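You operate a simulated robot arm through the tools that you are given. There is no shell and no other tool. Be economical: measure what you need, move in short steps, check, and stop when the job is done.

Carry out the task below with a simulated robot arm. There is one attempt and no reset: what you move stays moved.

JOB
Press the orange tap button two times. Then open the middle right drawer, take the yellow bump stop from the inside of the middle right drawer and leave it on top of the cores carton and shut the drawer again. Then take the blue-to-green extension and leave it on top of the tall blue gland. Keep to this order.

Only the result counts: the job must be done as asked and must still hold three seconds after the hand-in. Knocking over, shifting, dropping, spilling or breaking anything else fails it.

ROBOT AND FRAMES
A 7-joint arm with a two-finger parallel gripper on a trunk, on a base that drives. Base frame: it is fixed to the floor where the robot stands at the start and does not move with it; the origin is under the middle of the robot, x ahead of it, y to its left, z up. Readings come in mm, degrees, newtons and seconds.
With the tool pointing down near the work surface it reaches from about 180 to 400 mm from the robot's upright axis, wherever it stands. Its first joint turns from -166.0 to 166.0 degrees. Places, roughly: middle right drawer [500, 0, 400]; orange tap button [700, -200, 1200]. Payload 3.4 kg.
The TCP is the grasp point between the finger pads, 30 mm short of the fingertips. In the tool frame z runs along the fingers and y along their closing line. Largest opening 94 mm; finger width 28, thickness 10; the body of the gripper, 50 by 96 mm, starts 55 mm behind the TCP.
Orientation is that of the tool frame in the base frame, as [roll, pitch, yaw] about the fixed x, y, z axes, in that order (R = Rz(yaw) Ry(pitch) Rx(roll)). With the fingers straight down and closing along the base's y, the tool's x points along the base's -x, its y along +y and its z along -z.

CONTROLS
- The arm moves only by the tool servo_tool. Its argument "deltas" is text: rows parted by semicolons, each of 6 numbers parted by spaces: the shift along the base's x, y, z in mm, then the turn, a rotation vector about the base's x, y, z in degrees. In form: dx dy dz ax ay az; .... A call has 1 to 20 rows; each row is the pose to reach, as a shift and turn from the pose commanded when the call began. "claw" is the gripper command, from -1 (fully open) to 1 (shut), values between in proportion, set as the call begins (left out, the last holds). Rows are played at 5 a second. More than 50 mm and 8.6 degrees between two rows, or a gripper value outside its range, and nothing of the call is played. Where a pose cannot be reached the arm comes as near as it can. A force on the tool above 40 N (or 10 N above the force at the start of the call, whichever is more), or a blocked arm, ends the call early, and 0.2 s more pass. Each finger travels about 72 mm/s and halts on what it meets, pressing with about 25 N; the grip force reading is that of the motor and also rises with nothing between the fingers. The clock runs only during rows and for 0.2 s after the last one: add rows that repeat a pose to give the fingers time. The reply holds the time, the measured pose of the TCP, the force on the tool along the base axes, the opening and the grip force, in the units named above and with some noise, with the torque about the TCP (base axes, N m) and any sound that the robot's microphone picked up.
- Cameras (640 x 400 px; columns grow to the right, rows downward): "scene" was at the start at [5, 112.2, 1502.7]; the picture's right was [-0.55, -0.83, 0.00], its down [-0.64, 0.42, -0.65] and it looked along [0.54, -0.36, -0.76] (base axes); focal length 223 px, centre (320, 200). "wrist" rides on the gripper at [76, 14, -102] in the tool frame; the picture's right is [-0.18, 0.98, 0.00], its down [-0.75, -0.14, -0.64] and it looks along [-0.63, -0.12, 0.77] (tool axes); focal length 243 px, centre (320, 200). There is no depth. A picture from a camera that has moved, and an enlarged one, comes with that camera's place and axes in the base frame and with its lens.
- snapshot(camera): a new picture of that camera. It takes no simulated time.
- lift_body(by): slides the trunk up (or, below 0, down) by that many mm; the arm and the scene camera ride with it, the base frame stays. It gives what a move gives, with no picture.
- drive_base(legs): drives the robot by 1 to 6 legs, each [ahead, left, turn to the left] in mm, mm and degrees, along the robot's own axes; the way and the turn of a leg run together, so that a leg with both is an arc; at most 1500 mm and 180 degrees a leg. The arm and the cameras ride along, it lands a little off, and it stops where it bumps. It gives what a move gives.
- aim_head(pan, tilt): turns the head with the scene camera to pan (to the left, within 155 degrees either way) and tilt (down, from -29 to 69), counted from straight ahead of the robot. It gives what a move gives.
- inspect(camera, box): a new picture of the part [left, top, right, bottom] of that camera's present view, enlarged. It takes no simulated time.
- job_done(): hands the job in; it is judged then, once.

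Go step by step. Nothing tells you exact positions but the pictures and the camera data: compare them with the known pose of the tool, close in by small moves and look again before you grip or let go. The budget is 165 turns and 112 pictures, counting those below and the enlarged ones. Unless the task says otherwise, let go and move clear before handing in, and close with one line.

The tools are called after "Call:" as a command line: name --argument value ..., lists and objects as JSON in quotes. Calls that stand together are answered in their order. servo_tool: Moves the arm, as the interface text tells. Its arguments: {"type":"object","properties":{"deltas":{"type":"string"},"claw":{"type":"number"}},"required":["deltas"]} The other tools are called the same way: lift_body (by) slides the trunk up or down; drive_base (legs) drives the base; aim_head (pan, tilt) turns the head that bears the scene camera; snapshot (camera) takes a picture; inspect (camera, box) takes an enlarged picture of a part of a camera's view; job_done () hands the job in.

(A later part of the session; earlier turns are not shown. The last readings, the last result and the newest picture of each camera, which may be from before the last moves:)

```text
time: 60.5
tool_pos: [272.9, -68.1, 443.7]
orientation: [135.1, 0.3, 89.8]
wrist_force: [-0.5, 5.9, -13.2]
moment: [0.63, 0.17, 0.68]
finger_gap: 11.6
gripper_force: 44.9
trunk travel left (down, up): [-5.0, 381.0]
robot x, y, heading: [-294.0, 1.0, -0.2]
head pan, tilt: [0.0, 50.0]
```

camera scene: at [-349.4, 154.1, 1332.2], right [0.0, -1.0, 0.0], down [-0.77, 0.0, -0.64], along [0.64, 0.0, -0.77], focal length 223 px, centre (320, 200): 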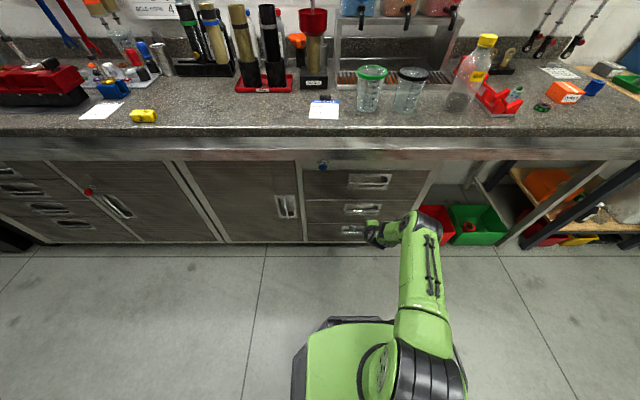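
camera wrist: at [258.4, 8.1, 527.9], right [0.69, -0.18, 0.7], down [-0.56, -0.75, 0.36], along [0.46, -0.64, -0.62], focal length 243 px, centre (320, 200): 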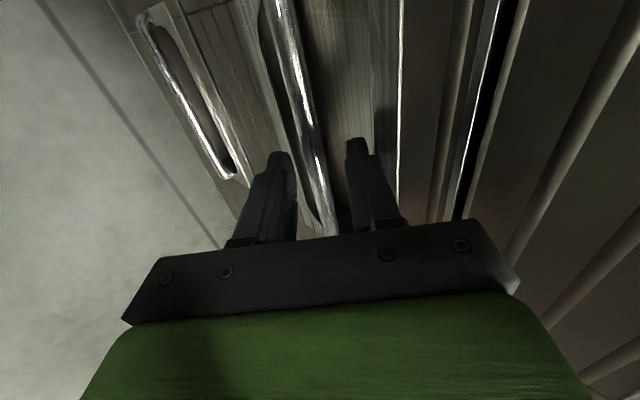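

The drawer slides. Continue pulling.

Call:
servo_tool --deltas "-10 0 1 0 0 0;-20 0 1 0 0 0;-30 0 1 0 0 0;-40 0 1 0 0 0;-50 0 1 0 0 0;-60 0 1 0 0 0;-70 0 1 0 0 0;-80 0 1 0 0 0;-90 0 1 0 0 0;-100 0 1 0 0 0"

Call:
snapshot --camera "scene"

```text
time: 62.7
tool_pos: [171.3, -69.6, 443.4]
orientation: [135.4, 0.1, 89.9]
wrist_force: [-0.6, 8.5, -31.6]
moment: [-0.2, 0.48, -0.23]
finger_gap: 11.5
gripper_force: 45.2
trunk travel left (down, up): [-5.0, 381.0]
robot x, y, heading: [-296.6, -4.2, -0.3]
head pan, tilt: [0.0, 50.0]
```

```text
74 pictures are left
camera scene: at [-276.6, 154.3, 1332.1], right [0.0, -1.0, 0.0], down [-0.77, 0.0, -0.64], along [0.64, 0.0, -0.77], focal length 223 px, centre (320, 200)
```

scene: 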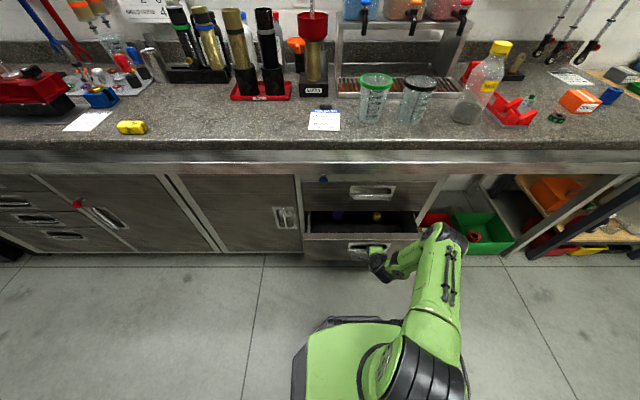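

Drawer is opening with a yellow item visible inside. Ease the vertical load and pull further.

Call:
servo_tool --deltas "0 0 -2 0 0 0;-10 0 -3 0 0 0;-20 0 -3 0 0 0;-30 0 -3 0 0 0;-40 0 -3 0 0 0;-50 0 -3 0 0 0;-60 0 -3 0 0 0;-70 0 -3 0 0 0;-80 0 -3 0 0 0"

Call:
inspect --camera "scene" --box '[280, 150, 440, 250]'

```text
time: 64.7
tool_pos: [92.8, -69.1, 443.8]
orientation: [134.9, 0.2, 89.7]
wrist_force: [0.3, 5.0, 3.0]
moment: [0.66, -0.1, 0.6]
finger_gap: 11.5
gripper_force: 45.3
trunk travel left (down, up): [-5.0, 381.0]
robot x, y, heading: [-298.3, -1.2, 0.2]
head pan, tilt: [0.0, 50.0]
```

```text
4.00 times, centred on (360, 200) of scene
camera zoom: at [-279.9, 154.2, 1332.2], right [0.0, -1.0, 0.0], down [-0.77, 0.0, -0.64], along [0.64, 0.0, -0.77], focal length 893 px, centre (160, 200)
```

zoom: 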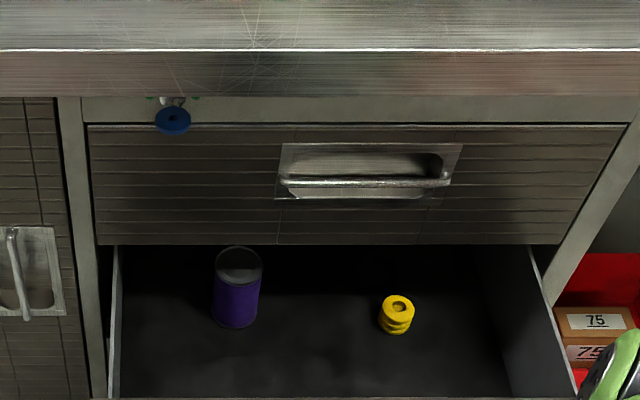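

Stop seen at about [323, -140, 390], still under the cabinet edge. Pull further out.

Call:
servo_tool --deltas "-10 0 0 0 0 0;-20 0 0 0 0 0;-30 0 0 0 0 0;-40 0 0 0 0 0;-50 0 0 0 0 0;-60 0 0 0 0 0;-70 0 0 0 0 0;-80 0 0 0 0 0"

```text
time: 66.4
tool_pos: [24.6, -70.1, 445.4]
orientation: [134.5, 0.8, 90.3]
wrist_force: [1.1, 4.9, -8.9]
moment: [1.05, 0.11, -0.96]
finger_gap: 11.9
gripper_force: 44.9
trunk travel left (down, up): [-5.0, 381.0]
robot x, y, heading: [-297.5, 0.0, 0.1]
head pan, tilt: [0.0, 50.0]
stopped in row 8: the force on the tool passed its limit at 62 N (the readings are from after the stop); the commanded pose is now the measured one
```

Likely the end of travel at ~295 mm. Release and look.

Call:
servo_tool --deltas "0 0 0 0 0 0;0 0 0 0 0 0;0 0 0 0 0 0" --claw 0.3

Call:
inspect --camera "scene" --box '[280, 150, 440, 250]'

Call:
snapshot --camera "wrist"

```text
time: 67.2
tool_pos: [25.3, -70.9, 443.5]
orientation: [134.5, 1.0, 90.5]
wrist_force: [-0.9, 0.6, 0.4]
moment: [-0.02, 0.01, 0.02]
finger_gap: 32.8
gripper_force: 0.1
trunk travel left (down, up): [-5.0, 381.0]
robot x, y, heading: [-294.4, 1.2, -0.2]
head pan, tilt: [0.0, 50.0]
```

```text
4.00 times, centred on (360, 200) of scene
camera zoom: at [-280.1, 154.1, 1332.2], right [0.0, -1.0, 0.0], down [-0.77, 0.0, -0.64], along [0.64, 0.0, -0.77], focal length 893 px, centre (160, 200)
```

zoom: 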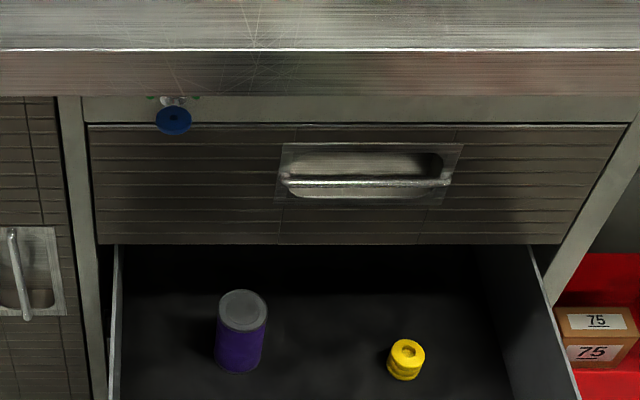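

```text
71 pictures are left
camera wrist: at [-39.1, 6.1, 526.1], right [0.69, -0.17, 0.71], down [-0.55, -0.75, 0.36], along [0.47, -0.64, -0.61], focal length 243 px, centre (320, 200)
```

wrist: 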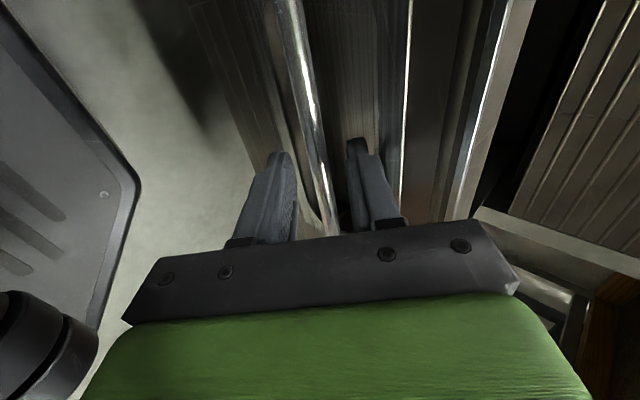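

Released. The stop is near [270, -147, 375]. Back off the handle, rise, and pitch the tool steeper.

Call:
servo_tool --deltas "-10 0 10 0 0 0;-20 0 20 0 0 0;-30 0 35 0 0 0;-40 0 50 0 0 0;-40 0 75 0 0 0;-30 0 110 0 0 0;-10 0 150 0 4 0;20 0 180 0 8 0;50 0 210 0 12 0;80 0 230 0 16 0;110 0 240 0 20 0;110 0 240 0 20 0"

Call:
servo_tool --deltas "0 0 0 -3.4 0 7.2;0 0 0 -6.8 0 14.5;0 0 0 -10 0 21.7;0 0 0 -13.5 0 29;0 0 0 -17 0 36;0 0 0 -20 0 43.5;0 0 0 -23.6 0 50.7;0 0 0 -27 0 58;0 0 0 -30.4 0 65;0 0 0 -33.8 0 72.5;0 0 0 -36 0 77;0 0 0 -38 0 81.5;0 0 0 -38 0 81.5" --claw -0.5

Call:
snapshot --camera "wrist"

```text
time: 67.8
tool_pos: [23.2, -92.4, 466.4]
orientation: [132.5, 5.3, 90.4]
wrist_force: [-1.7, 0.7, -19.3]
moment: [0.27, 0.69, 0.0]
finger_gap: 24.3
gripper_force: 0.0
trunk travel left (down, up): [-5.0, 381.0]
robot x, y, heading: [-298.9, 0.4, -0.2]
head pan, tilt: [0.0, 50.0]
stopped in row 2: the force on the tool passed its limit at 47 N (the readings are from after the stop); the commanded pose is now the measured one
```

```text
time: 68.2
tool_pos: [20.9, -95.5, 465.2]
orientation: [132.8, 8.2, 95.7]
wrist_force: [0.6, -0.4, 0.5]
moment: [0.0, 0.03, 0.0]
finger_gap: 70.9
gripper_force: 0.0
trunk travel left (down, up): [-5.0, 381.0]
robot x, y, heading: [-299.6, -1.1, -0.1]
head pan, tilt: [0.0, 50.0]
stopped in row 2: the force on the tool passed its limit at 45 N (the readings are from after the stop); the commanded pose is now the measured one
```

```text
70 pictures are left
camera wrist: at [-53.2, -15.8, 535.1], right [0.67, -0.01, 0.74], down [-0.49, -0.75, 0.44], along [0.55, -0.66, -0.51], focal length 243 px, centre (320, 200)
```

wrist: 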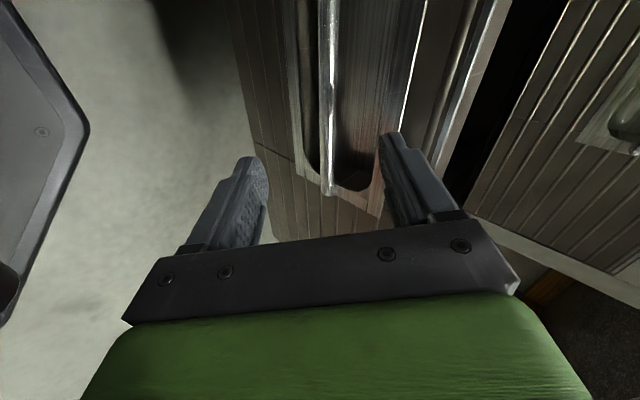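

The fingers are past the bar but near the drawer face; I'll back the base off to clear it straight outwards.

Call:
drive_base --legs '[[-100, 0, 0]]'

Call:
snapshot --camera "scene"

```text
time: 69.4
tool_pos: [-82.2, -95.5, 464.2]
orientation: [133.2, 8.3, 95.8]
wrist_force: [-0.5, 0.4, -0.1]
moment: [0.0, 0.0, 0.01]
finger_gap: 70.4
gripper_force: 0.1
trunk travel left (down, up): [-5.0, 381.0]
robot x, y, heading: [-399.1, 2.3, 0.0]
head pan, tilt: [0.0, 50.0]
```

```text
69 pictures are left
camera scene: at [-381.7, 154.2, 1332.2], right [0.0, -1.0, 0.0], down [-0.77, 0.0, -0.64], along [0.64, 0.0, -0.77], focal length 223 px, centre (320, 200)
```

scene: 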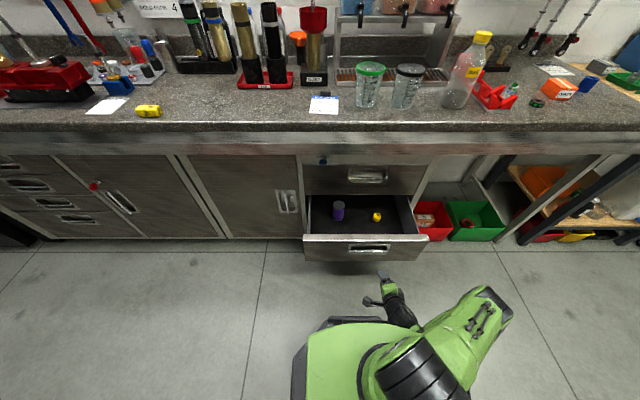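

Drawer stays open. Now raise the arm and reorient to pitch 65° down with fingers closing along y.

Call:
servo_tool --deltas "0 0 30 0 0 0;0 0 65 0 0 0;10 0 100 -4.2 1.8 6;20 0 140 -8.5 3.6 12;35 0 170 -12.7 5.4 18;50 -5 200 -17 7.2 24;65 -10 226 -21 9 30;80 -15 226 -25.4 10.7 36;95 -20 226 -29.6 12.5 42;110 -25 226 -33.8 14.3 48;120 -30 226 -38 16 54;130 -40 226 -42.3 18 60;142 -45 226 -46.5 19.7 65.7;142 -45 226 -46.5 19.7 65.7"

Call:
snapshot --camera "wrist"

```text
time: 70.0
tool_pos: [-64.8, -154.4, 501.6]
orientation: [131.3, 20.8, 93.5]
wrist_force: [-0.1, 0.3, 0.4]
moment: [0.0, -0.02, 0.01]
finger_gap: 71.0
gripper_force: 0.0
trunk travel left (down, up): [-5.0, 381.0]
robot x, y, heading: [-400.0, 0.1, -0.1]
head pan, tilt: [0.0, 50.0]
stopped in row 3: the arm was blocked; the commanded pose is now the measured one
```

```text
68 pictures are left
camera wrist: at [-139.4, -60.7, 549.1], right [0.64, 0.13, 0.76], down [-0.54, -0.63, 0.56], along [0.55, -0.77, -0.33], focal length 243 px, centre (320, 200)
```

wrist: 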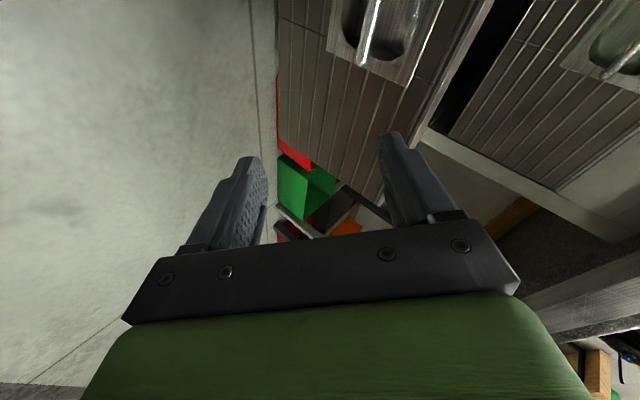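

The arm is folded near a joint limit; I'll try going forward and up, undoing the sideways drift.

Call:
servo_tool --deltas "5 10 10 -1 -1 -1;15 20 30 -2 -2 -2;25 30 55 -3 -3 -3;35 40 80 -4 -5 -4;50 50 105 -4 -7 -4;70 60 130 -4 -9 -4;90 60 150 -4 -11 -4;110 60 160 -4 -12 -4"

```text
time: 70.7
tool_pos: [-41.9, -183.1, 515.9]
orientation: [130.3, 31.3, 87.7]
wrist_force: [-0.3, -0.1, 0.2]
moment: [-0.02, 0.0, -0.01]
finger_gap: 70.5
gripper_force: 0.0
out of reach, approached as far as the arm can: row 2, 3
trunk travel left (down, up): [-5.0, 381.0]
robot x, y, heading: [-403.3, 1.5, -0.2]
head pan, tilt: [0.0, 50.0]
stopped in row 3: the arm was blocked; the commanded pose is now the measured one
```

Call:
inspect --camera "scene" --box '[270, 240, 540, 400]'

```text
2.37 times, centred on (405, 320) of scene
camera zoom: at [-381.6, 154.1, 1332.2], right [0.0, -1.0, 0.0], down [-0.77, 0.0, -0.64], along [0.64, 0.0, -0.77], focal length 529 px, centre (118, -84)
```

zoom: 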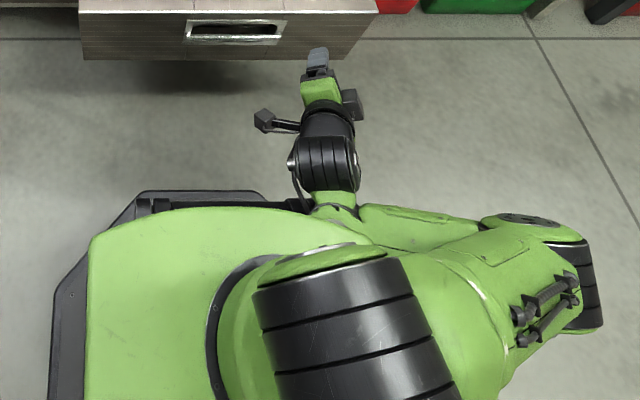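

I'll unwind by rotating about the tool's own axis, which should relieve the wrist.

Call:
servo_tool --deltas "5 0 5 -5.6 2.7 4.1;10 0 10 -11.2 5.5 8.3;15 0 15 -16.8 8.2 12.4;20 0 20 -22.5 11 16.6;25 0 25 -28 13.7 20.7;30 0 30 -33.7 16.5 24.9"

```text
time: 72.1
tool_pos: [-11.9, -186.8, 542.0]
orientation: [171.8, 56.1, 143.3]
wrist_force: [0.6, 0.8, 0.1]
moment: [-0.01, -0.02, 0.02]
finger_gap: 70.3
gripper_force: 0.0
trunk travel left (down, up): [-5.0, 381.0]
robot x, y, heading: [-398.5, -5.9, -0.1]
head pan, tilt: [0.0, 50.0]
```

Good, that freed it. Continue to pitch 45°, closing along y, and up over the drawer.

Call:
servo_tool --deltas "0 5 25 -.3 2.4 6;5 10 50 -.6 5 12;15 20 80 -.9 7.4 18;30 30 110 -1.2 9.8 24;50 40 138 -1.5 12.3 30.2;72 47 138 -1.5 12.3 30.2;72 47 138 -1.5 12.3 30.2"

Call:
snapshot --camera "wrist"

```text
time: 73.7
tool_pos: [58.7, -134.5, 682.2]
orientation: [178.9, 44.6, 179.2]
wrist_force: [0.1, 0.0, 0.1]
moment: [0.0, 0.01, 0.0]
finger_gap: 70.4
gripper_force: 0.1
trunk travel left (down, up): [-5.0, 381.0]
robot x, y, heading: [-398.4, -2.1, -0.1]
head pan, tilt: [0.0, 50.0]
```

```text
66 pictures are left
camera wrist: at [-67.7, -120.8, 703.8], right [0.13, 0.98, 0.14], down [0.08, -0.15, 0.98], along [0.99, -0.12, -0.1], focal length 243 px, centre (320, 200)
```

wrist: 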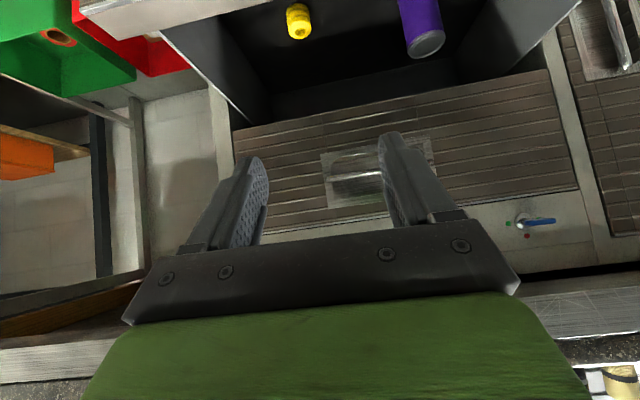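

The stop and lever (pointing at green = unlocked) are visible. I'll drive forward ~100 mm, then descend into the drawer.

Call:
drive_base --legs '[[105, 0, 0]]'

Call:
servo_tool --deltas "-5 -5 -20 0 5 0;-5 -10 -45 0 10 0;-5 -15 -70 0 15 0;0 -18 -95 0 15 0;10 -18 -110 0 15 0;10 -18 -110 0 15 0"

Call:
snapshot --camera "wrist"

```text
time: 74.9
tool_pos: [166.1, -135.5, 683.5]
orientation: [178.8, 44.6, 179.1]
wrist_force: [-0.4, 0.2, -0.7]
moment: [0.03, 0.0, -0.04]
finger_gap: 70.3
gripper_force: 0.1
trunk travel left (down, up): [-5.0, 381.0]
robot x, y, heading: [-292.6, 0.3, 0.0]
head pan, tilt: [0.0, 50.0]
```

```text
time: 76.3
tool_pos: [174.3, -152.3, 571.7]
orientation: [179.2, 29.8, 179.4]
wrist_force: [0.0, -0.7, -0.5]
moment: [0.02, 0.01, 0.0]
finger_gap: 70.6
gripper_force: 0.0
trunk travel left (down, up): [-5.0, 381.0]
robot x, y, heading: [-287.8, -1.1, -0.2]
head pan, tilt: [0.0, 50.0]
```

```text
65 pictures are left
camera wrist: at [57.5, -138.2, 625.2], right [0.17, 0.98, 0.1], down [0.34, -0.16, 0.93], along [0.93, -0.12, -0.36], focal length 243 px, centre (320, 200)
```

wrist: 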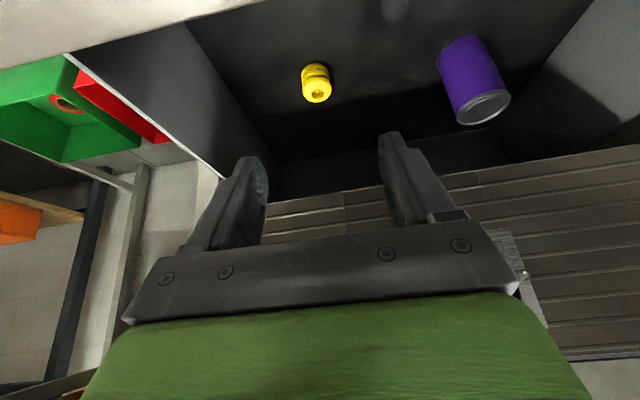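

Stop estimated at [265, -154, ~395]. Move to a pre-grasp point along the tool axis and look again.

Call:
servo_tool --deltas "12 0 -20 0 0 0;24 -1 -45 0 0 0;36 -2 -68 0 0 0;48 -2 -90 0 0 0;48 -2 -90 0 0 0"

Call:
snapshot --camera "wrist"

```text
time: 77.5
tool_pos: [223.9, -154.2, 482.4]
orientation: [179.1, 29.7, 179.3]
wrist_force: [-0.5, -0.2, -0.5]
moment: [-0.01, 0.0, 0.0]
finger_gap: 70.5
gripper_force: 0.0
trunk travel left (down, up): [-5.0, 381.0]
robot x, y, heading: [-290.6, -3.7, 0.0]
head pan, tilt: [0.0, 50.0]
```

```text
64 pictures are left
camera wrist: at [106.6, -140.3, 534.4], right [0.16, 0.98, 0.1], down [0.34, -0.16, 0.93], along [0.93, -0.12, -0.35], focal length 243 px, centre (320, 200)
```

wrist: 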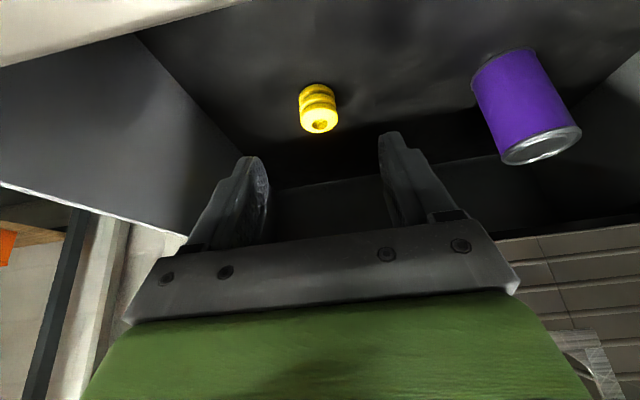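

New triangulation: stop at about x=302, y=-157, z 335–381. Advance partway and recheck.

Call:
servo_tool --deltas "12 -1 -18 0 0 0;24 -2 -36 0 0 0;38 -2.5 -52 0 0 0;38 -2.5 -52 0 0 0"

Call:
snapshot --camera "wrist"

```text
time: 78.0
tool_pos: [237.9, -155.0, 464.1]
orientation: [179.0, 29.6, 179.1]
wrist_force: [-1.5, 3.0, 8.0]
moment: [-0.03, 0.99, -0.22]
finger_gap: 70.5
gripper_force: 0.1
trunk travel left (down, up): [-5.0, 381.0]
robot x, y, heading: [-291.6, -3.6, -0.2]
head pan, tilt: [0.0, 50.0]
stopped in row 2: the force on the tool passed its limit at 52 N (the readings are from after the stop); the commanded pose is now the measured one
```

```text
63 pictures are left
camera wrist: at [120.5, -141.3, 517.2], right [0.16, 0.98, 0.11], down [0.34, -0.16, 0.93], along [0.93, -0.12, -0.36], focal length 243 px, centre (320, 200)
```

wrist: 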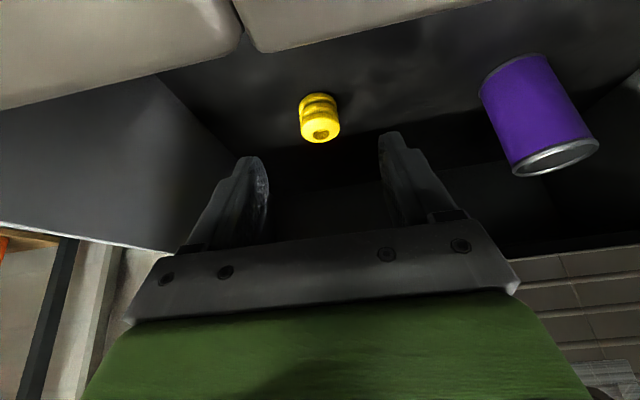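

Unexpected contact. Let me look from the scene camera.

Call:
inspect --camera "scene" --box '[270, 160, 510, 310]'

```text
2.67 times, centred on (390, 235) of scene
camera zoom: at [-275.0, 154.3, 1332.3], right [0.0, -1.0, 0.0], down [-0.77, 0.0, -0.64], along [0.64, 0.0, -0.77], focal length 595 px, centre (133, 107)
```

zoom: 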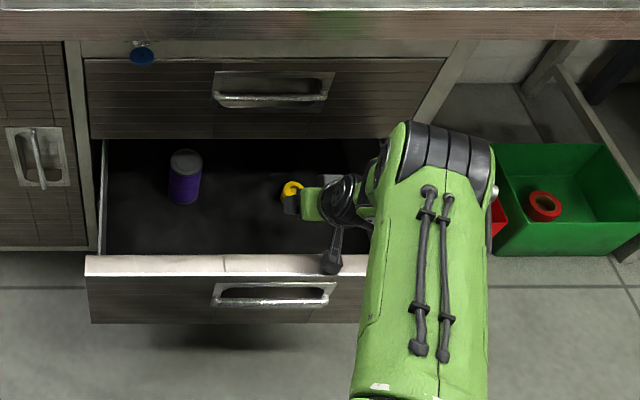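

The wrist camera touched the drawer front's top edge. I'll lift, shift forward over the stop with a steeper tool, then descend vertically.

Call:
servo_tool --deltas "0 0 10 0 0 0;0 0 30 0 0 0;0 0 50 0 0 0;15 0 50 0 4 0;30 -1 50 0 8 0;45 -2 45 0 10 0;54 -2 40 0 10 0;54 -2 40 0 10 0"

Call:
snapshot --camera "wrist"

Call:
inspect --camera "scene" --box '[270, 160, 510, 310]'

```text
time: 79.8
tool_pos: [292.2, -157.2, 502.7]
orientation: [179.0, 19.6, 179.2]
wrist_force: [-0.2, -0.2, 0.0]
moment: [0.02, 0.02, -0.01]
finger_gap: 70.6
gripper_force: 0.1
trunk travel left (down, up): [-5.0, 381.0]
robot x, y, heading: [-292.4, -1.6, -0.1]
head pan, tilt: [0.0, 50.0]
```

```text
61 pictures are left
camera wrist: at [186.2, -143.3, 576.1], right [0.18, 0.98, 0.08], down [0.49, -0.16, 0.85], along [0.85, -0.12, -0.51], focal length 243 px, centre (320, 200)
```

wrist: 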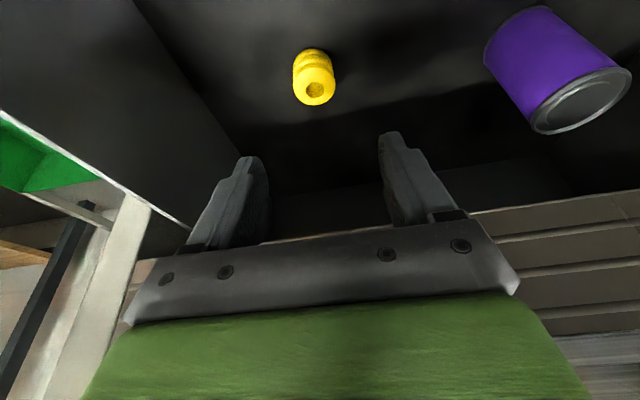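

```text
2.67 times, centred on (390, 235) of scene
camera zoom: at [-274.4, 154.0, 1332.2], right [0.0, -1.0, 0.0], down [-0.77, 0.0, -0.64], along [0.64, 0.0, -0.77], focal length 595 px, centre (133, 107)
```

zoom: 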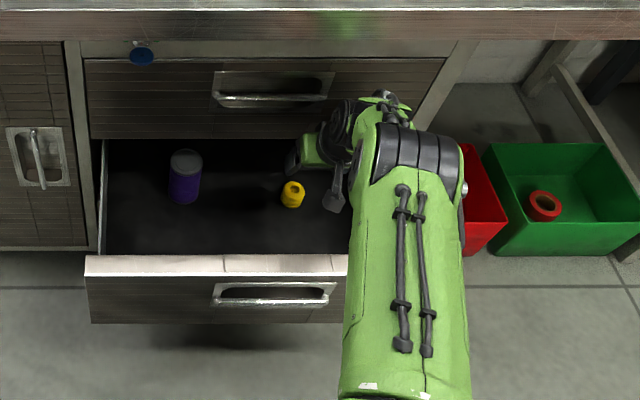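

Views now put the stop at x≈340: the drawer was nudged ~40 mm back in. I'll hook closed fingertips behind the drawer front's inner face and pull it back out.

Call:
servo_tool --deltas "-10 15 0 0 0 0;-30 30 0 0 0 0;-55 45 -5 0 0 0;-80 60 -10 0 0 0;-105 75 -15 0 0 0;-125 82 -20 0 0 0;-135 82 -23 0 0 0;-135 82 -23 0 0 0" --claw 1

Call:
inspect --camera "scene" --box '[270, 160, 510, 310]'

```text
time: 81.6
tool_pos: [155.7, -77.8, 479.8]
orientation: [179.1, 19.6, 179.3]
wrist_force: [1.0, -0.4, 0.0]
moment: [0.03, 0.02, -0.01]
finger_gap: 0.0
gripper_force: 25.2
trunk travel left (down, up): [-5.0, 381.0]
robot x, y, heading: [-292.0, -2.8, -0.1]
head pan, tilt: [0.0, 50.0]
```

```text
2.67 times, centred on (390, 235) of scene
camera zoom: at [-274.5, 154.0, 1332.2], right [0.0, -1.0, 0.0], down [-0.77, 0.0, -0.64], along [0.64, 0.0, -0.77], focal length 595 px, centre (133, 107)
```

zoom: 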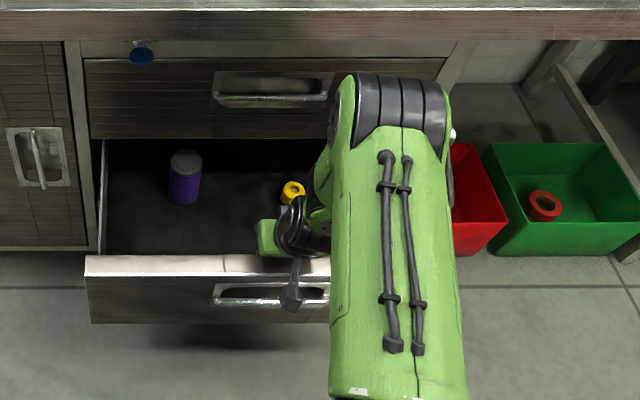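

Camera clears the front. Pull back slowly.

Call:
servo_tool --deltas "-8 0 0 0 0 0;-16 0 0 0 0 0;-24 0 0 0 0 0;-32 0 0 0 0 0;-40 0 0 0 0 0;-48 0 0 0 0 0;-56 0 0 0 0 0;-64 0 0 0 0 0;-70 0 0 0 0 0"

Call:
inspect --camera "scene" --box '[270, 160, 510, 310]'

```text
time: 83.6
tool_pos: [86.6, -74.9, 480.4]
orientation: [179.0, 19.5, 179.2]
wrist_force: [0.3, 0.2, 0.9]
moment: [-0.02, 0.03, 0.0]
finger_gap: 0.0
gripper_force: 24.6
trunk travel left (down, up): [-5.0, 381.0]
robot x, y, heading: [-290.9, -4.2, 0.1]
head pan, tilt: [0.0, 50.0]
```

```text
2.67 times, centred on (390, 235) of scene
camera zoom: at [-274.5, 154.0, 1332.2], right [0.0, -1.0, 0.0], down [-0.77, 0.0, -0.64], along [0.64, 0.0, -0.77], focal length 595 px, centre (133, 107)
```

zoom: 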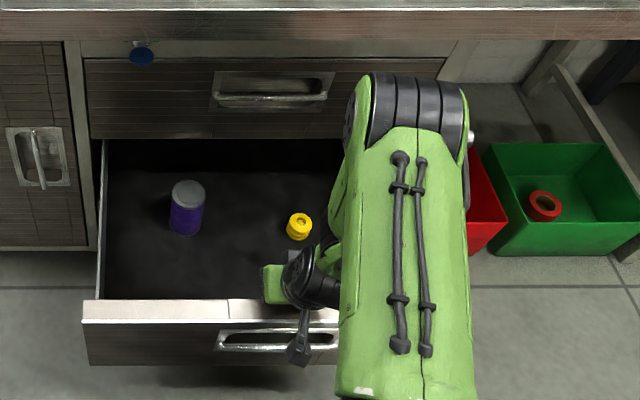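

Drawer is well out; stop now near [262, -152]. Lift, move above it, open, and look.

Call:
servo_tool --deltas "8 0 10 0 0 0;10 0 30 0 0 0;40 -15 40 0 0 0;75 -35 40 0 0 0;110 -55 40 0 0 0;140 -70 40 0 0 0;163 -79 30 0 0 0;163 -79 20 0 0 0;163 -79 20 0 0 0" --claw -0.4

Call:
snapshot --camera "wrist"

Call:
inspect --camera "scene" --box '[270, 160, 510, 310]'

```text
time: 85.6
tool_pos: [248.1, -153.0, 501.6]
orientation: [179.0, 19.5, 179.2]
wrist_force: [0.2, -0.5, -0.4]
moment: [-0.01, -0.02, 0.01]
finger_gap: 65.8
gripper_force: 0.1
trunk travel left (down, up): [-5.0, 381.0]
robot x, y, heading: [-288.4, -2.1, 0.0]
head pan, tilt: [0.0, 50.0]
```

```text
57 pictures are left
camera wrist: at [142.2, -139.2, 573.6], right [0.18, 0.98, 0.08], down [0.49, -0.16, 0.85], along [0.85, -0.12, -0.51], focal length 243 px, centre (320, 200)
```

wrist: 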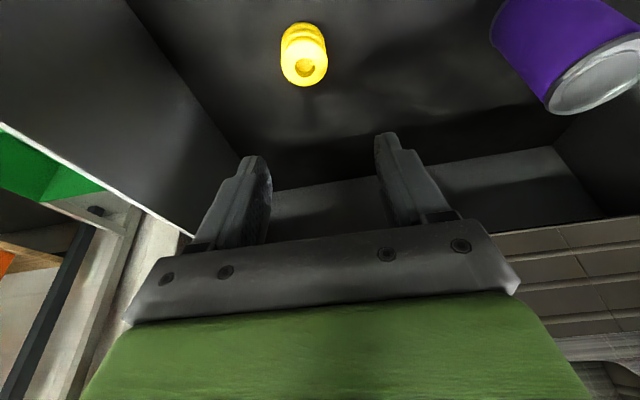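

```text
2.67 times, centred on (390, 235) of scene
camera zoom: at [-274.4, 154.0, 1332.2], right [0.0, -1.0, 0.0], down [-0.77, 0.0, -0.64], along [0.64, 0.0, -0.77], focal length 595 px, centre (133, 107)
```

zoom: 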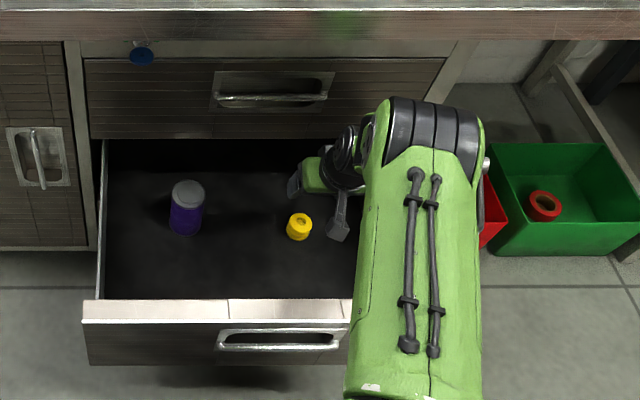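

Now descend part way (vertical) and re-measure.

Call:
servo_tool --deltas "2 -2 -15 0 0 0;4 -4 -30 0 0 0;7 -5 -50 0 0 0;7 -5 -65 0 0 0;7 -5 -65 0 0 0"

Call:
snapshot --camera "wrist"

```text
time: 86.8
tool_pos: [257.2, -160.2, 435.7]
orientation: [179.1, 19.5, 179.3]
wrist_force: [0.3, 0.5, 0.4]
moment: [-0.01, 0.01, 0.0]
finger_gap: 65.9
gripper_force: 0.1
trunk travel left (down, up): [-5.0, 381.0]
robot x, y, heading: [-290.8, -4.2, -0.1]
head pan, tilt: [0.0, 50.0]
```

```text
55 pictures are left
camera wrist: at [149.8, -144.6, 507.6], right [0.18, 0.98, 0.08], down [0.49, -0.16, 0.85], along [0.85, -0.12, -0.51], focal length 243 px, centre (320, 200)
```

wrist: 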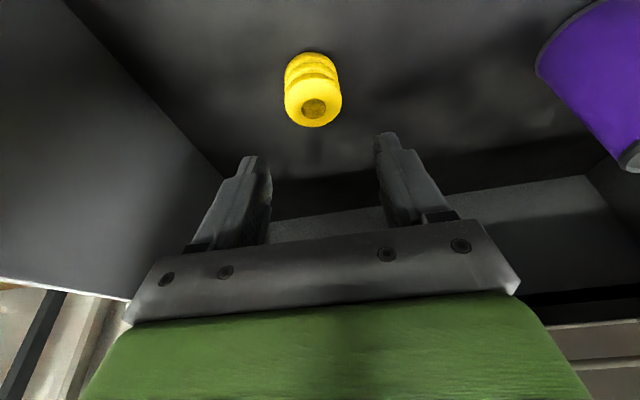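

Refined: stop top centre [275, -161, 347], floor ≈309. Descend to the grasp pose and look before closing.

Call:
servo_tool --deltas "3 -1 -15 0 0 0;6 -1.5 -30 0 0 0;9 -1.5 -45 0 0 0;11 -1.5 -60 0 0 0;12 -1.5 -75 0 0 0;12 -1.5 -86 0 0 0;12 -1.5 -86 0 0 0"

Call:
snapshot --camera "wrist"

```text
time: 88.4
tool_pos: [262.3, -159.8, 382.9]
orientation: [179.1, 19.5, 179.1]
wrist_force: [-0.5, -0.8, 0.0]
moment: [-0.01, -0.02, -0.02]
finger_gap: 65.9
gripper_force: 0.1
out of reach, approached as far as the arm can: row 4, 5, 6, 7
trunk travel left (down, up): [-5.0, 381.0]
robot x, y, heading: [-292.2, -2.3, -0.1]
head pan, tilt: [0.0, 50.0]
```

```text
54 pictures are left
camera wrist: at [156.2, -145.7, 455.2], right [0.18, 0.98, 0.08], down [0.49, -0.16, 0.85], along [0.85, -0.12, -0.51], focal length 243 px, centre (320, 200)
```

wrist: 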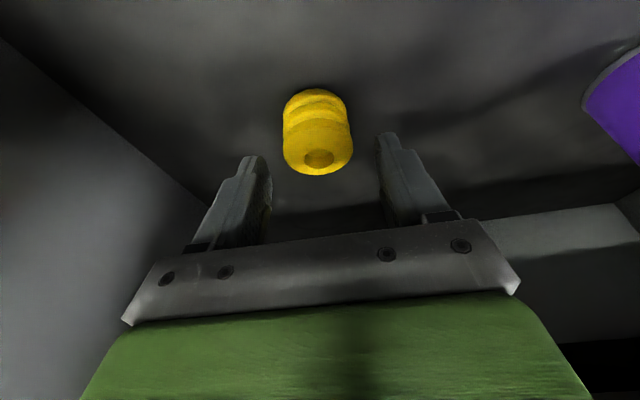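

Reach limit reached. Raise, lower the trunk the last bit, drive 40 mm forward, and then retry.

Call:
servo_tool --deltas "0 0 20 0 0 0;0 0 45 0 0 0;-20 0 75 0 0 0;-40 0 90 0 0 0;-40 0 90 0 0 0"

Call:
drive_base --legs '[[40, 0, 0]]'

Call:
inspect --camera "scene" --box '[270, 190, 590, 390]'

```text
time: 89.6
tool_pos: [224.1, -161.6, 477.2]
orientation: [179.1, 19.6, 179.3]
wrist_force: [-0.1, -0.2, -1.0]
moment: [-0.02, 0.0, 0.02]
finger_gap: 65.7
gripper_force: 0.0
trunk travel left (down, up): [-5.0, 381.0]
robot x, y, heading: [-291.4, -0.9, -0.2]
head pan, tilt: [0.0, 50.0]
```

```text
time: 90.5
tool_pos: [264.0, -161.4, 474.9]
orientation: [179.2, 19.5, 179.1]
wrist_force: [-1.4, -0.1, 0.5]
moment: [0.0, 0.03, 0.01]
finger_gap: 65.8
gripper_force: 0.0
trunk travel left (down, up): [-5.0, 381.0]
robot x, y, heading: [-249.7, 2.5, -0.3]
head pan, tilt: [0.0, 50.0]
```

```text
2.00 times, centred on (430, 290) of scene
camera zoom: at [-233.3, 153.8, 1332.2], right [0.0, -1.0, 0.0], down [-0.77, 0.0, -0.64], along [0.64, 0.0, -0.77], focal length 446 px, centre (100, 20)
```

zoom: 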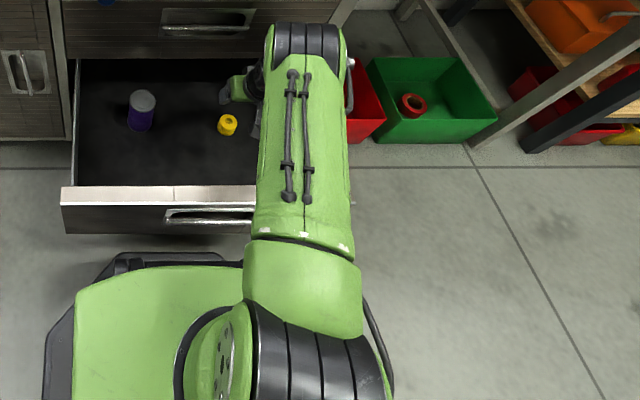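

Clear of the drawer. Descend to the grasp pose.

Call:
servo_tool --deltas "1 0 -25 0 0 0;2 0 -50 0 0 0;3 0 -75 0 0 0;4 0 -95 0 0 0;5 0 -110 0 0 0;5 0 -120 0 0 0;5 0 -127 0 0 0;5 0 -127 0 0 0"

Call:
snapshot --camera "wrist"

```text
time: 92.2
tool_pos: [272.4, -162.3, 354.2]
orientation: [179.2, 20.4, 179.4]
wrist_force: [1.9, 1.6, 39.5]
moment: [-1.24, 0.06, -0.28]
finger_gap: 64.3
gripper_force: 0.0
trunk travel left (down, up): [-5.0, 381.0]
robot x, y, heading: [-252.6, 0.2, -0.3]
head pan, tilt: [0.0, 50.0]
```

```text
52 pictures are left
camera wrist: at [165.4, -148.4, 425.2], right [0.18, 0.98, 0.07], down [0.48, -0.15, 0.86], along [0.86, -0.12, -0.5], focal length 243 px, centre (320, 200)
```

wrist: 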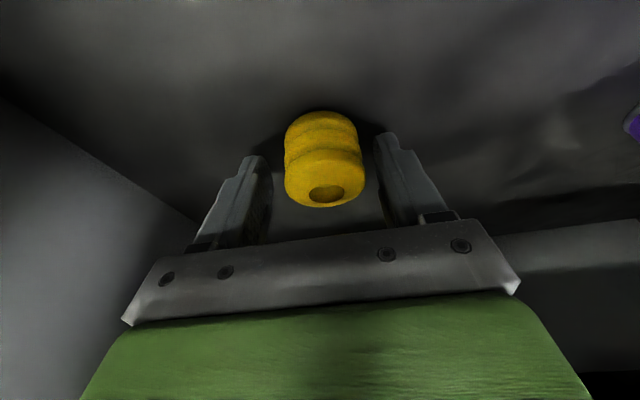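

Fingertips touch the drawer floor; ease up a few mm and close on the stop.

Call:
servo_tool --deltas "-2 1 8 0 0 0;-2 1 10 0 0 0;-2 1 10 0 0 0"

Call:
servo_tool --deltas "0 0 0 0 0 0;0 0 0 0 0 0;0 0 0 0 0 0;0 0 0 0 0 0" --claw 1

Call:
snapshot --camera "wrist"

```text
time: 93.0
tool_pos: [265.7, -161.2, 358.3]
orientation: [179.1, 19.4, 179.2]
wrist_force: [0.3, 0.4, -0.6]
moment: [-0.02, 0.0, -0.03]
finger_gap: 65.8
gripper_force: 0.1
trunk travel left (down, up): [-5.0, 381.0]
robot x, y, heading: [-257.1, 0.5, -0.0]
head pan, tilt: [0.0, 50.0]
```

```text
time: 94.0
tool_pos: [266.8, -161.1, 357.4]
orientation: [179.1, 19.5, 179.2]
wrist_force: [-0.3, 0.4, 0.5]
moment: [-0.01, -0.01, 0.01]
finger_gap: 44.0
gripper_force: 24.9
trunk travel left (down, up): [-5.0, 381.0]
robot x, y, heading: [-252.1, -4.0, -0.1]
head pan, tilt: [0.0, 50.0]
```

```text
51 pictures are left
camera wrist: at [161.1, -146.9, 431.0], right [0.18, 0.98, 0.08], down [0.49, -0.16, 0.85], along [0.85, -0.12, -0.51], focal length 243 px, centre (320, 200)
```

wrist: 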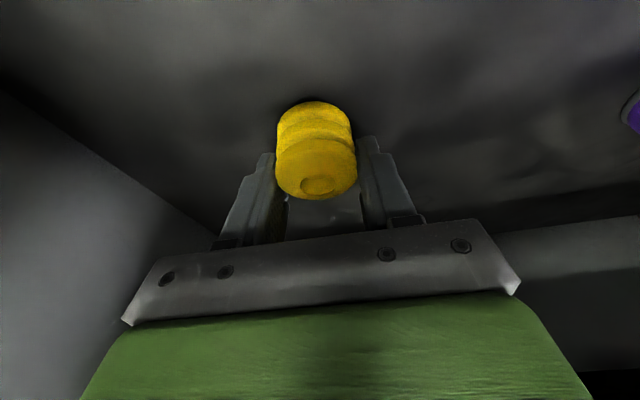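

Grip holds (44 mm). Lift straight up, then draw back from beneath the counter edge.

Call:
servo_tool --deltas "0 0 15 0 0 0;0 0 40 0 0 0;0 0 70 0 0 0;-5 0 100 0 0 0;-15 0 130 0 0 0;-30 0 160 0 0 0;-50 0 190 0 0 0;-80 0 215 0 0 0;-110 0 235 0 0 0;-110 0 235 0 0 0"

Call:
snapshot --camera "wrist"

```text
time: 96.2
tool_pos: [156.3, -163.7, 594.0]
orientation: [179.2, 19.6, 179.2]
wrist_force: [0.6, -0.4, -0.1]
moment: [0.01, -0.03, -0.02]
finger_gap: 43.5
gripper_force: 24.8
trunk travel left (down, up): [-5.0, 381.0]
robot x, y, heading: [-252.0, -0.2, -0.1]
head pan, tilt: [0.0, 50.0]
```

```text
50 pictures are left
camera wrist: at [49.8, -149.1, 665.6], right [0.18, 0.98, 0.08], down [0.49, -0.16, 0.86], along [0.85, -0.12, -0.51], focal length 243 px, centre (320, 200)
```

wrist: 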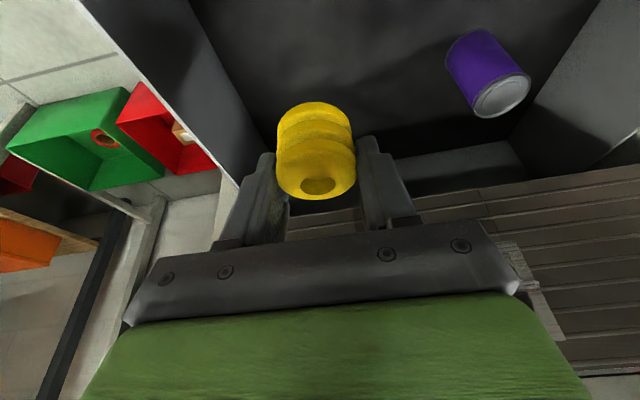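

Now carry it to the carton at the right end of the counter (est. [470, -733]). Back up, raise the trunk, and drive right.

Call:
drive_base --legs '[[-200, 0, 0]]'

Call:
lift_body --by 360

Call:
drive_base --legs '[[0, -680, 0]]'

Call:
aim_head --pan 0 --tilt 45

Call:
snapshot --camera "scene"

```text
time: 97.8
tool_pos: [-43.1, -162.5, 593.5]
orientation: [179.2, 19.6, 179.3]
wrist_force: [0.3, -0.2, -0.6]
moment: [0.01, -0.03, 0.0]
finger_gap: 43.6
gripper_force: 24.9
trunk travel left (down, up): [-5.0, 381.0]
robot x, y, heading: [-452.7, -2.9, -0.2]
head pan, tilt: [0.0, 50.0]
```

```text
time: 101.3
tool_pos: [-43.6, -162.3, 953.2]
orientation: [179.0, 19.5, 179.3]
wrist_force: [0.4, -0.3, -1.2]
moment: [0.02, 0.04, 0.06]
finger_gap: 43.3
gripper_force: 24.9
trunk travel left (down, up): [-365.0, 21.0]
robot x, y, heading: [-450.5, 0.5, 0.1]
head pan, tilt: [0.0, 50.0]
```

```text
time: 105.1
tool_pos: [-49.5, -839.1, 952.7]
orientation: [179.2, 19.5, 178.8]
wrist_force: [0.7, -1.0, 0.4]
moment: [0.0, -0.01, 0.01]
finger_gap: 43.0
gripper_force: 24.9
trunk travel left (down, up): [-365.0, 21.0]
robot x, y, heading: [-455.7, -669.7, -0.6]
head pan, tilt: [0.0, 50.0]
```

```text
time: 105.7
tool_pos: [-49.9, -837.8, 952.6]
orientation: [179.2, 19.4, 178.8]
wrist_force: [-0.6, -0.6, -0.5]
moment: [0.02, -0.04, 0.0]
finger_gap: 43.1
gripper_force: 24.7
trunk travel left (down, up): [-365.0, 21.0]
robot x, y, heading: [-456.0, -673.6, -0.9]
head pan, tilt: [0.0, 45.0]
```

```text
49 pictures are left
camera scene: at [-432.4, -518.6, 1699.1], right [-0.01, -1.0, 0.0], down [-0.71, 0.01, -0.71], along [0.71, -0.01, -0.71], focal length 223 px, centre (320, 200)
```

scene: 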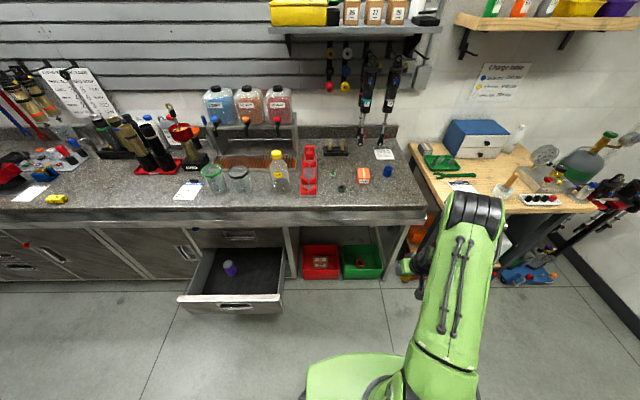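

Carton near [485, -745]. I'll raise the arm above counter height first, then drive closer.

Call:
servo_tool --deltas "0 10 30 0 0 0;0 20 60 0 0 0;0 40 90 0 0 0;0 60 120 0 0 0;0 80 150 0 0 0;0 95 170 0 0 0;0 95 170 0 0 0"

Call:
drive_base --legs '[[390, -40, 0.9]]'

Call:
snapshot --camera "wrist"

Call:
snapshot --camera "scene"

```text
time: 107.3
tool_pos: [-50.1, -742.8, 1123.5]
orientation: [179.1, 19.6, 178.7]
wrist_force: [-0.7, 0.0, -0.5]
moment: [0.0, -0.01, 0.04]
finger_gap: 42.6
gripper_force: 25.2
trunk travel left (down, up): [-365.0, 21.0]
robot x, y, heading: [-457.1, -675.8, -0.6]
head pan, tilt: [0.0, 45.0]
```

```text
time: 109.8
tool_pos: [347.5, -779.6, 1124.0]
orientation: [179.1, 19.6, 179.4]
wrist_force: [-0.2, -0.5, -1.2]
moment: [0.01, 0.0, -0.02]
finger_gap: 42.6
gripper_force: 25.0
trunk travel left (down, up): [-365.0, 21.0]
robot x, y, heading: [-60.1, -714.0, -0.0]
head pan, tilt: [0.0, 45.0]
```

```text
48 pictures are left
camera wrist: at [242.3, -765.8, 1195.8], right [0.18, 0.98, 0.08], down [0.49, -0.16, 0.85], along [0.85, -0.12, -0.51], focal length 243 px, centre (320, 200)
```

wrist: 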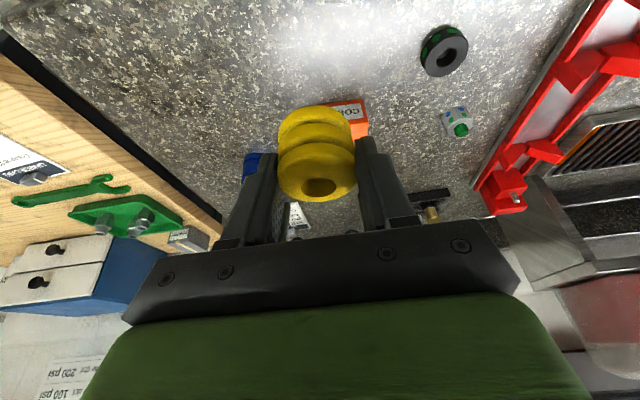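

```text
47 pictures are left
camera scene: at [-36.1, -560.5, 1699.1], right [0.0, -1.0, 0.0], down [-0.71, 0.0, -0.71], along [0.71, 0.0, -0.71], focal length 223 px, centre (320, 200)
```

scene: 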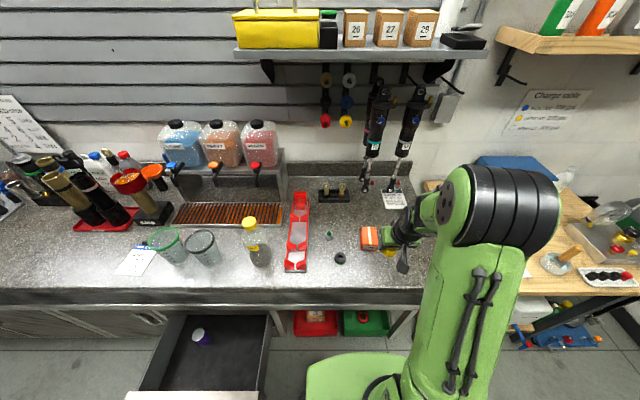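

Call:
inspect --camera "scene" --box '[320, 200, 440, 275]'

Call:
inspect --camera "wrist" --box '[220, 0, 500, 175]'

```text
5.33 times, centred on (380, 238) of scene
camera zoom: at [-36.1, -560.5, 1699.1], right [0.0, -1.0, 0.0], down [-0.71, 0.0, -0.71], along [0.71, 0.0, -0.71], focal length 1190 px, centre (0, 0)
```

zoom: 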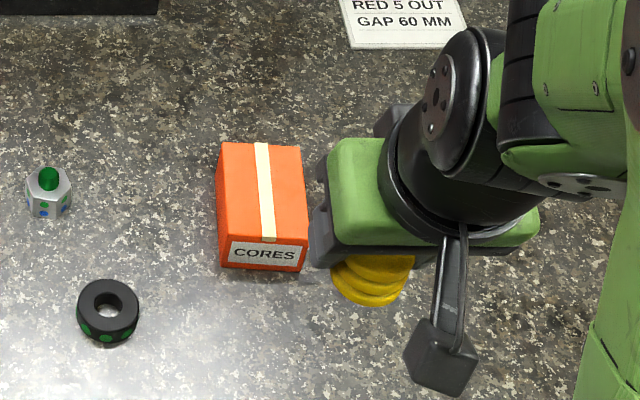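

```text
2.29 times, centred on (360, 88) of wrist
camera zoom: at [242.3, -765.8, 1195.8], right [0.18, 0.98, 0.08], down [0.49, -0.16, 0.85], along [0.85, -0.12, -0.51], focal length 555 px, centre (229, 457)
```

zoom: 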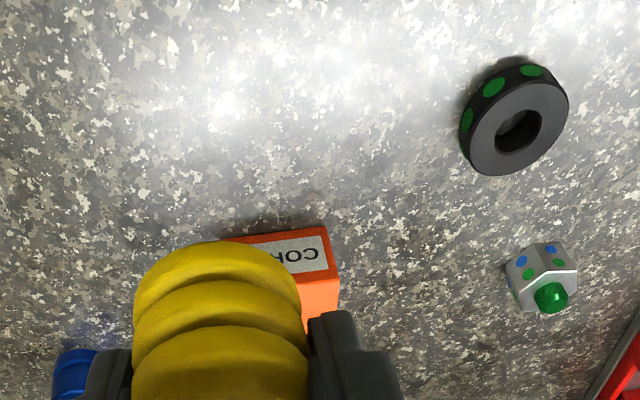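

Carton top center estimated [500, -758], top z≈965. Move the stop above it and check.

Call:
servo_tool --deltas "30 5 -5 0 0 0;60 10 -10 0 0 0;90 15 -20 0 0 0;120 20 -30 0 0 0;143 22 -50 0 0 0;143 22 -60 0 0 0;143 22 -60 0 0 0"

Call:
inspect --camera "scene" --box '[320, 200, 440, 275]'

Call:
snapshot --camera "wrist"

```text
time: 111.4
tool_pos: [490.3, -757.0, 1062.7]
orientation: [179.1, 19.6, 179.4]
wrist_force: [-0.2, -0.2, -1.0]
moment: [0.01, -0.01, -0.01]
finger_gap: 42.4
gripper_force: 25.3
trunk travel left (down, up): [-365.0, 21.0]
robot x, y, heading: [-59.4, -718.4, -0.2]
head pan, tilt: [0.0, 45.0]
```

```text
5.33 times, centred on (380, 238) of scene
camera zoom: at [-36.4, -560.4, 1699.1], right [0.0, -1.0, 0.0], down [-0.71, 0.0, -0.71], along [0.71, 0.0, -0.71], focal length 1190 px, centre (0, 0)
```

zoom: 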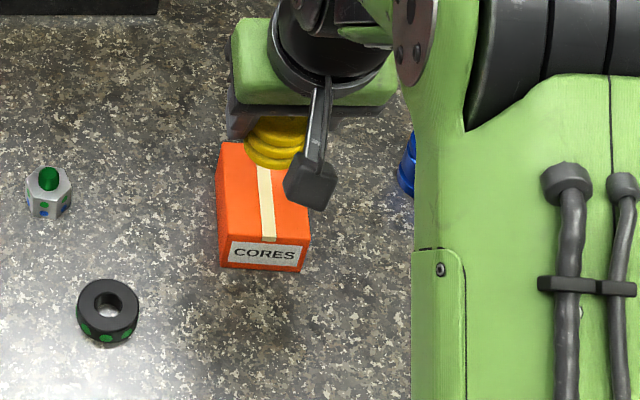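

```text
43 pictures are left
camera wrist: at [384.6, -743.9, 1135.5], right [0.18, 0.98, 0.08], down [0.49, -0.16, 0.85], along [0.85, -0.12, -0.51], focal length 243 px, centre (320, 200)
```

wrist: 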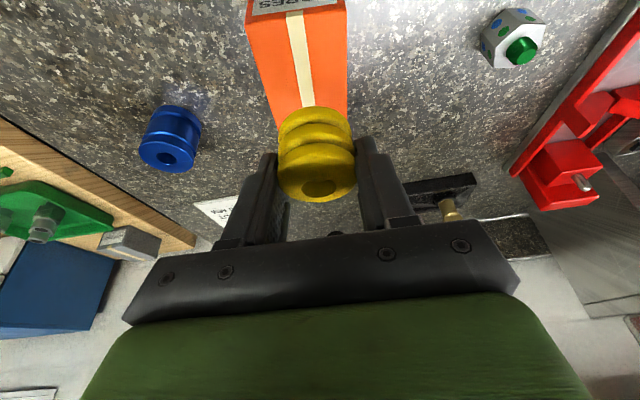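

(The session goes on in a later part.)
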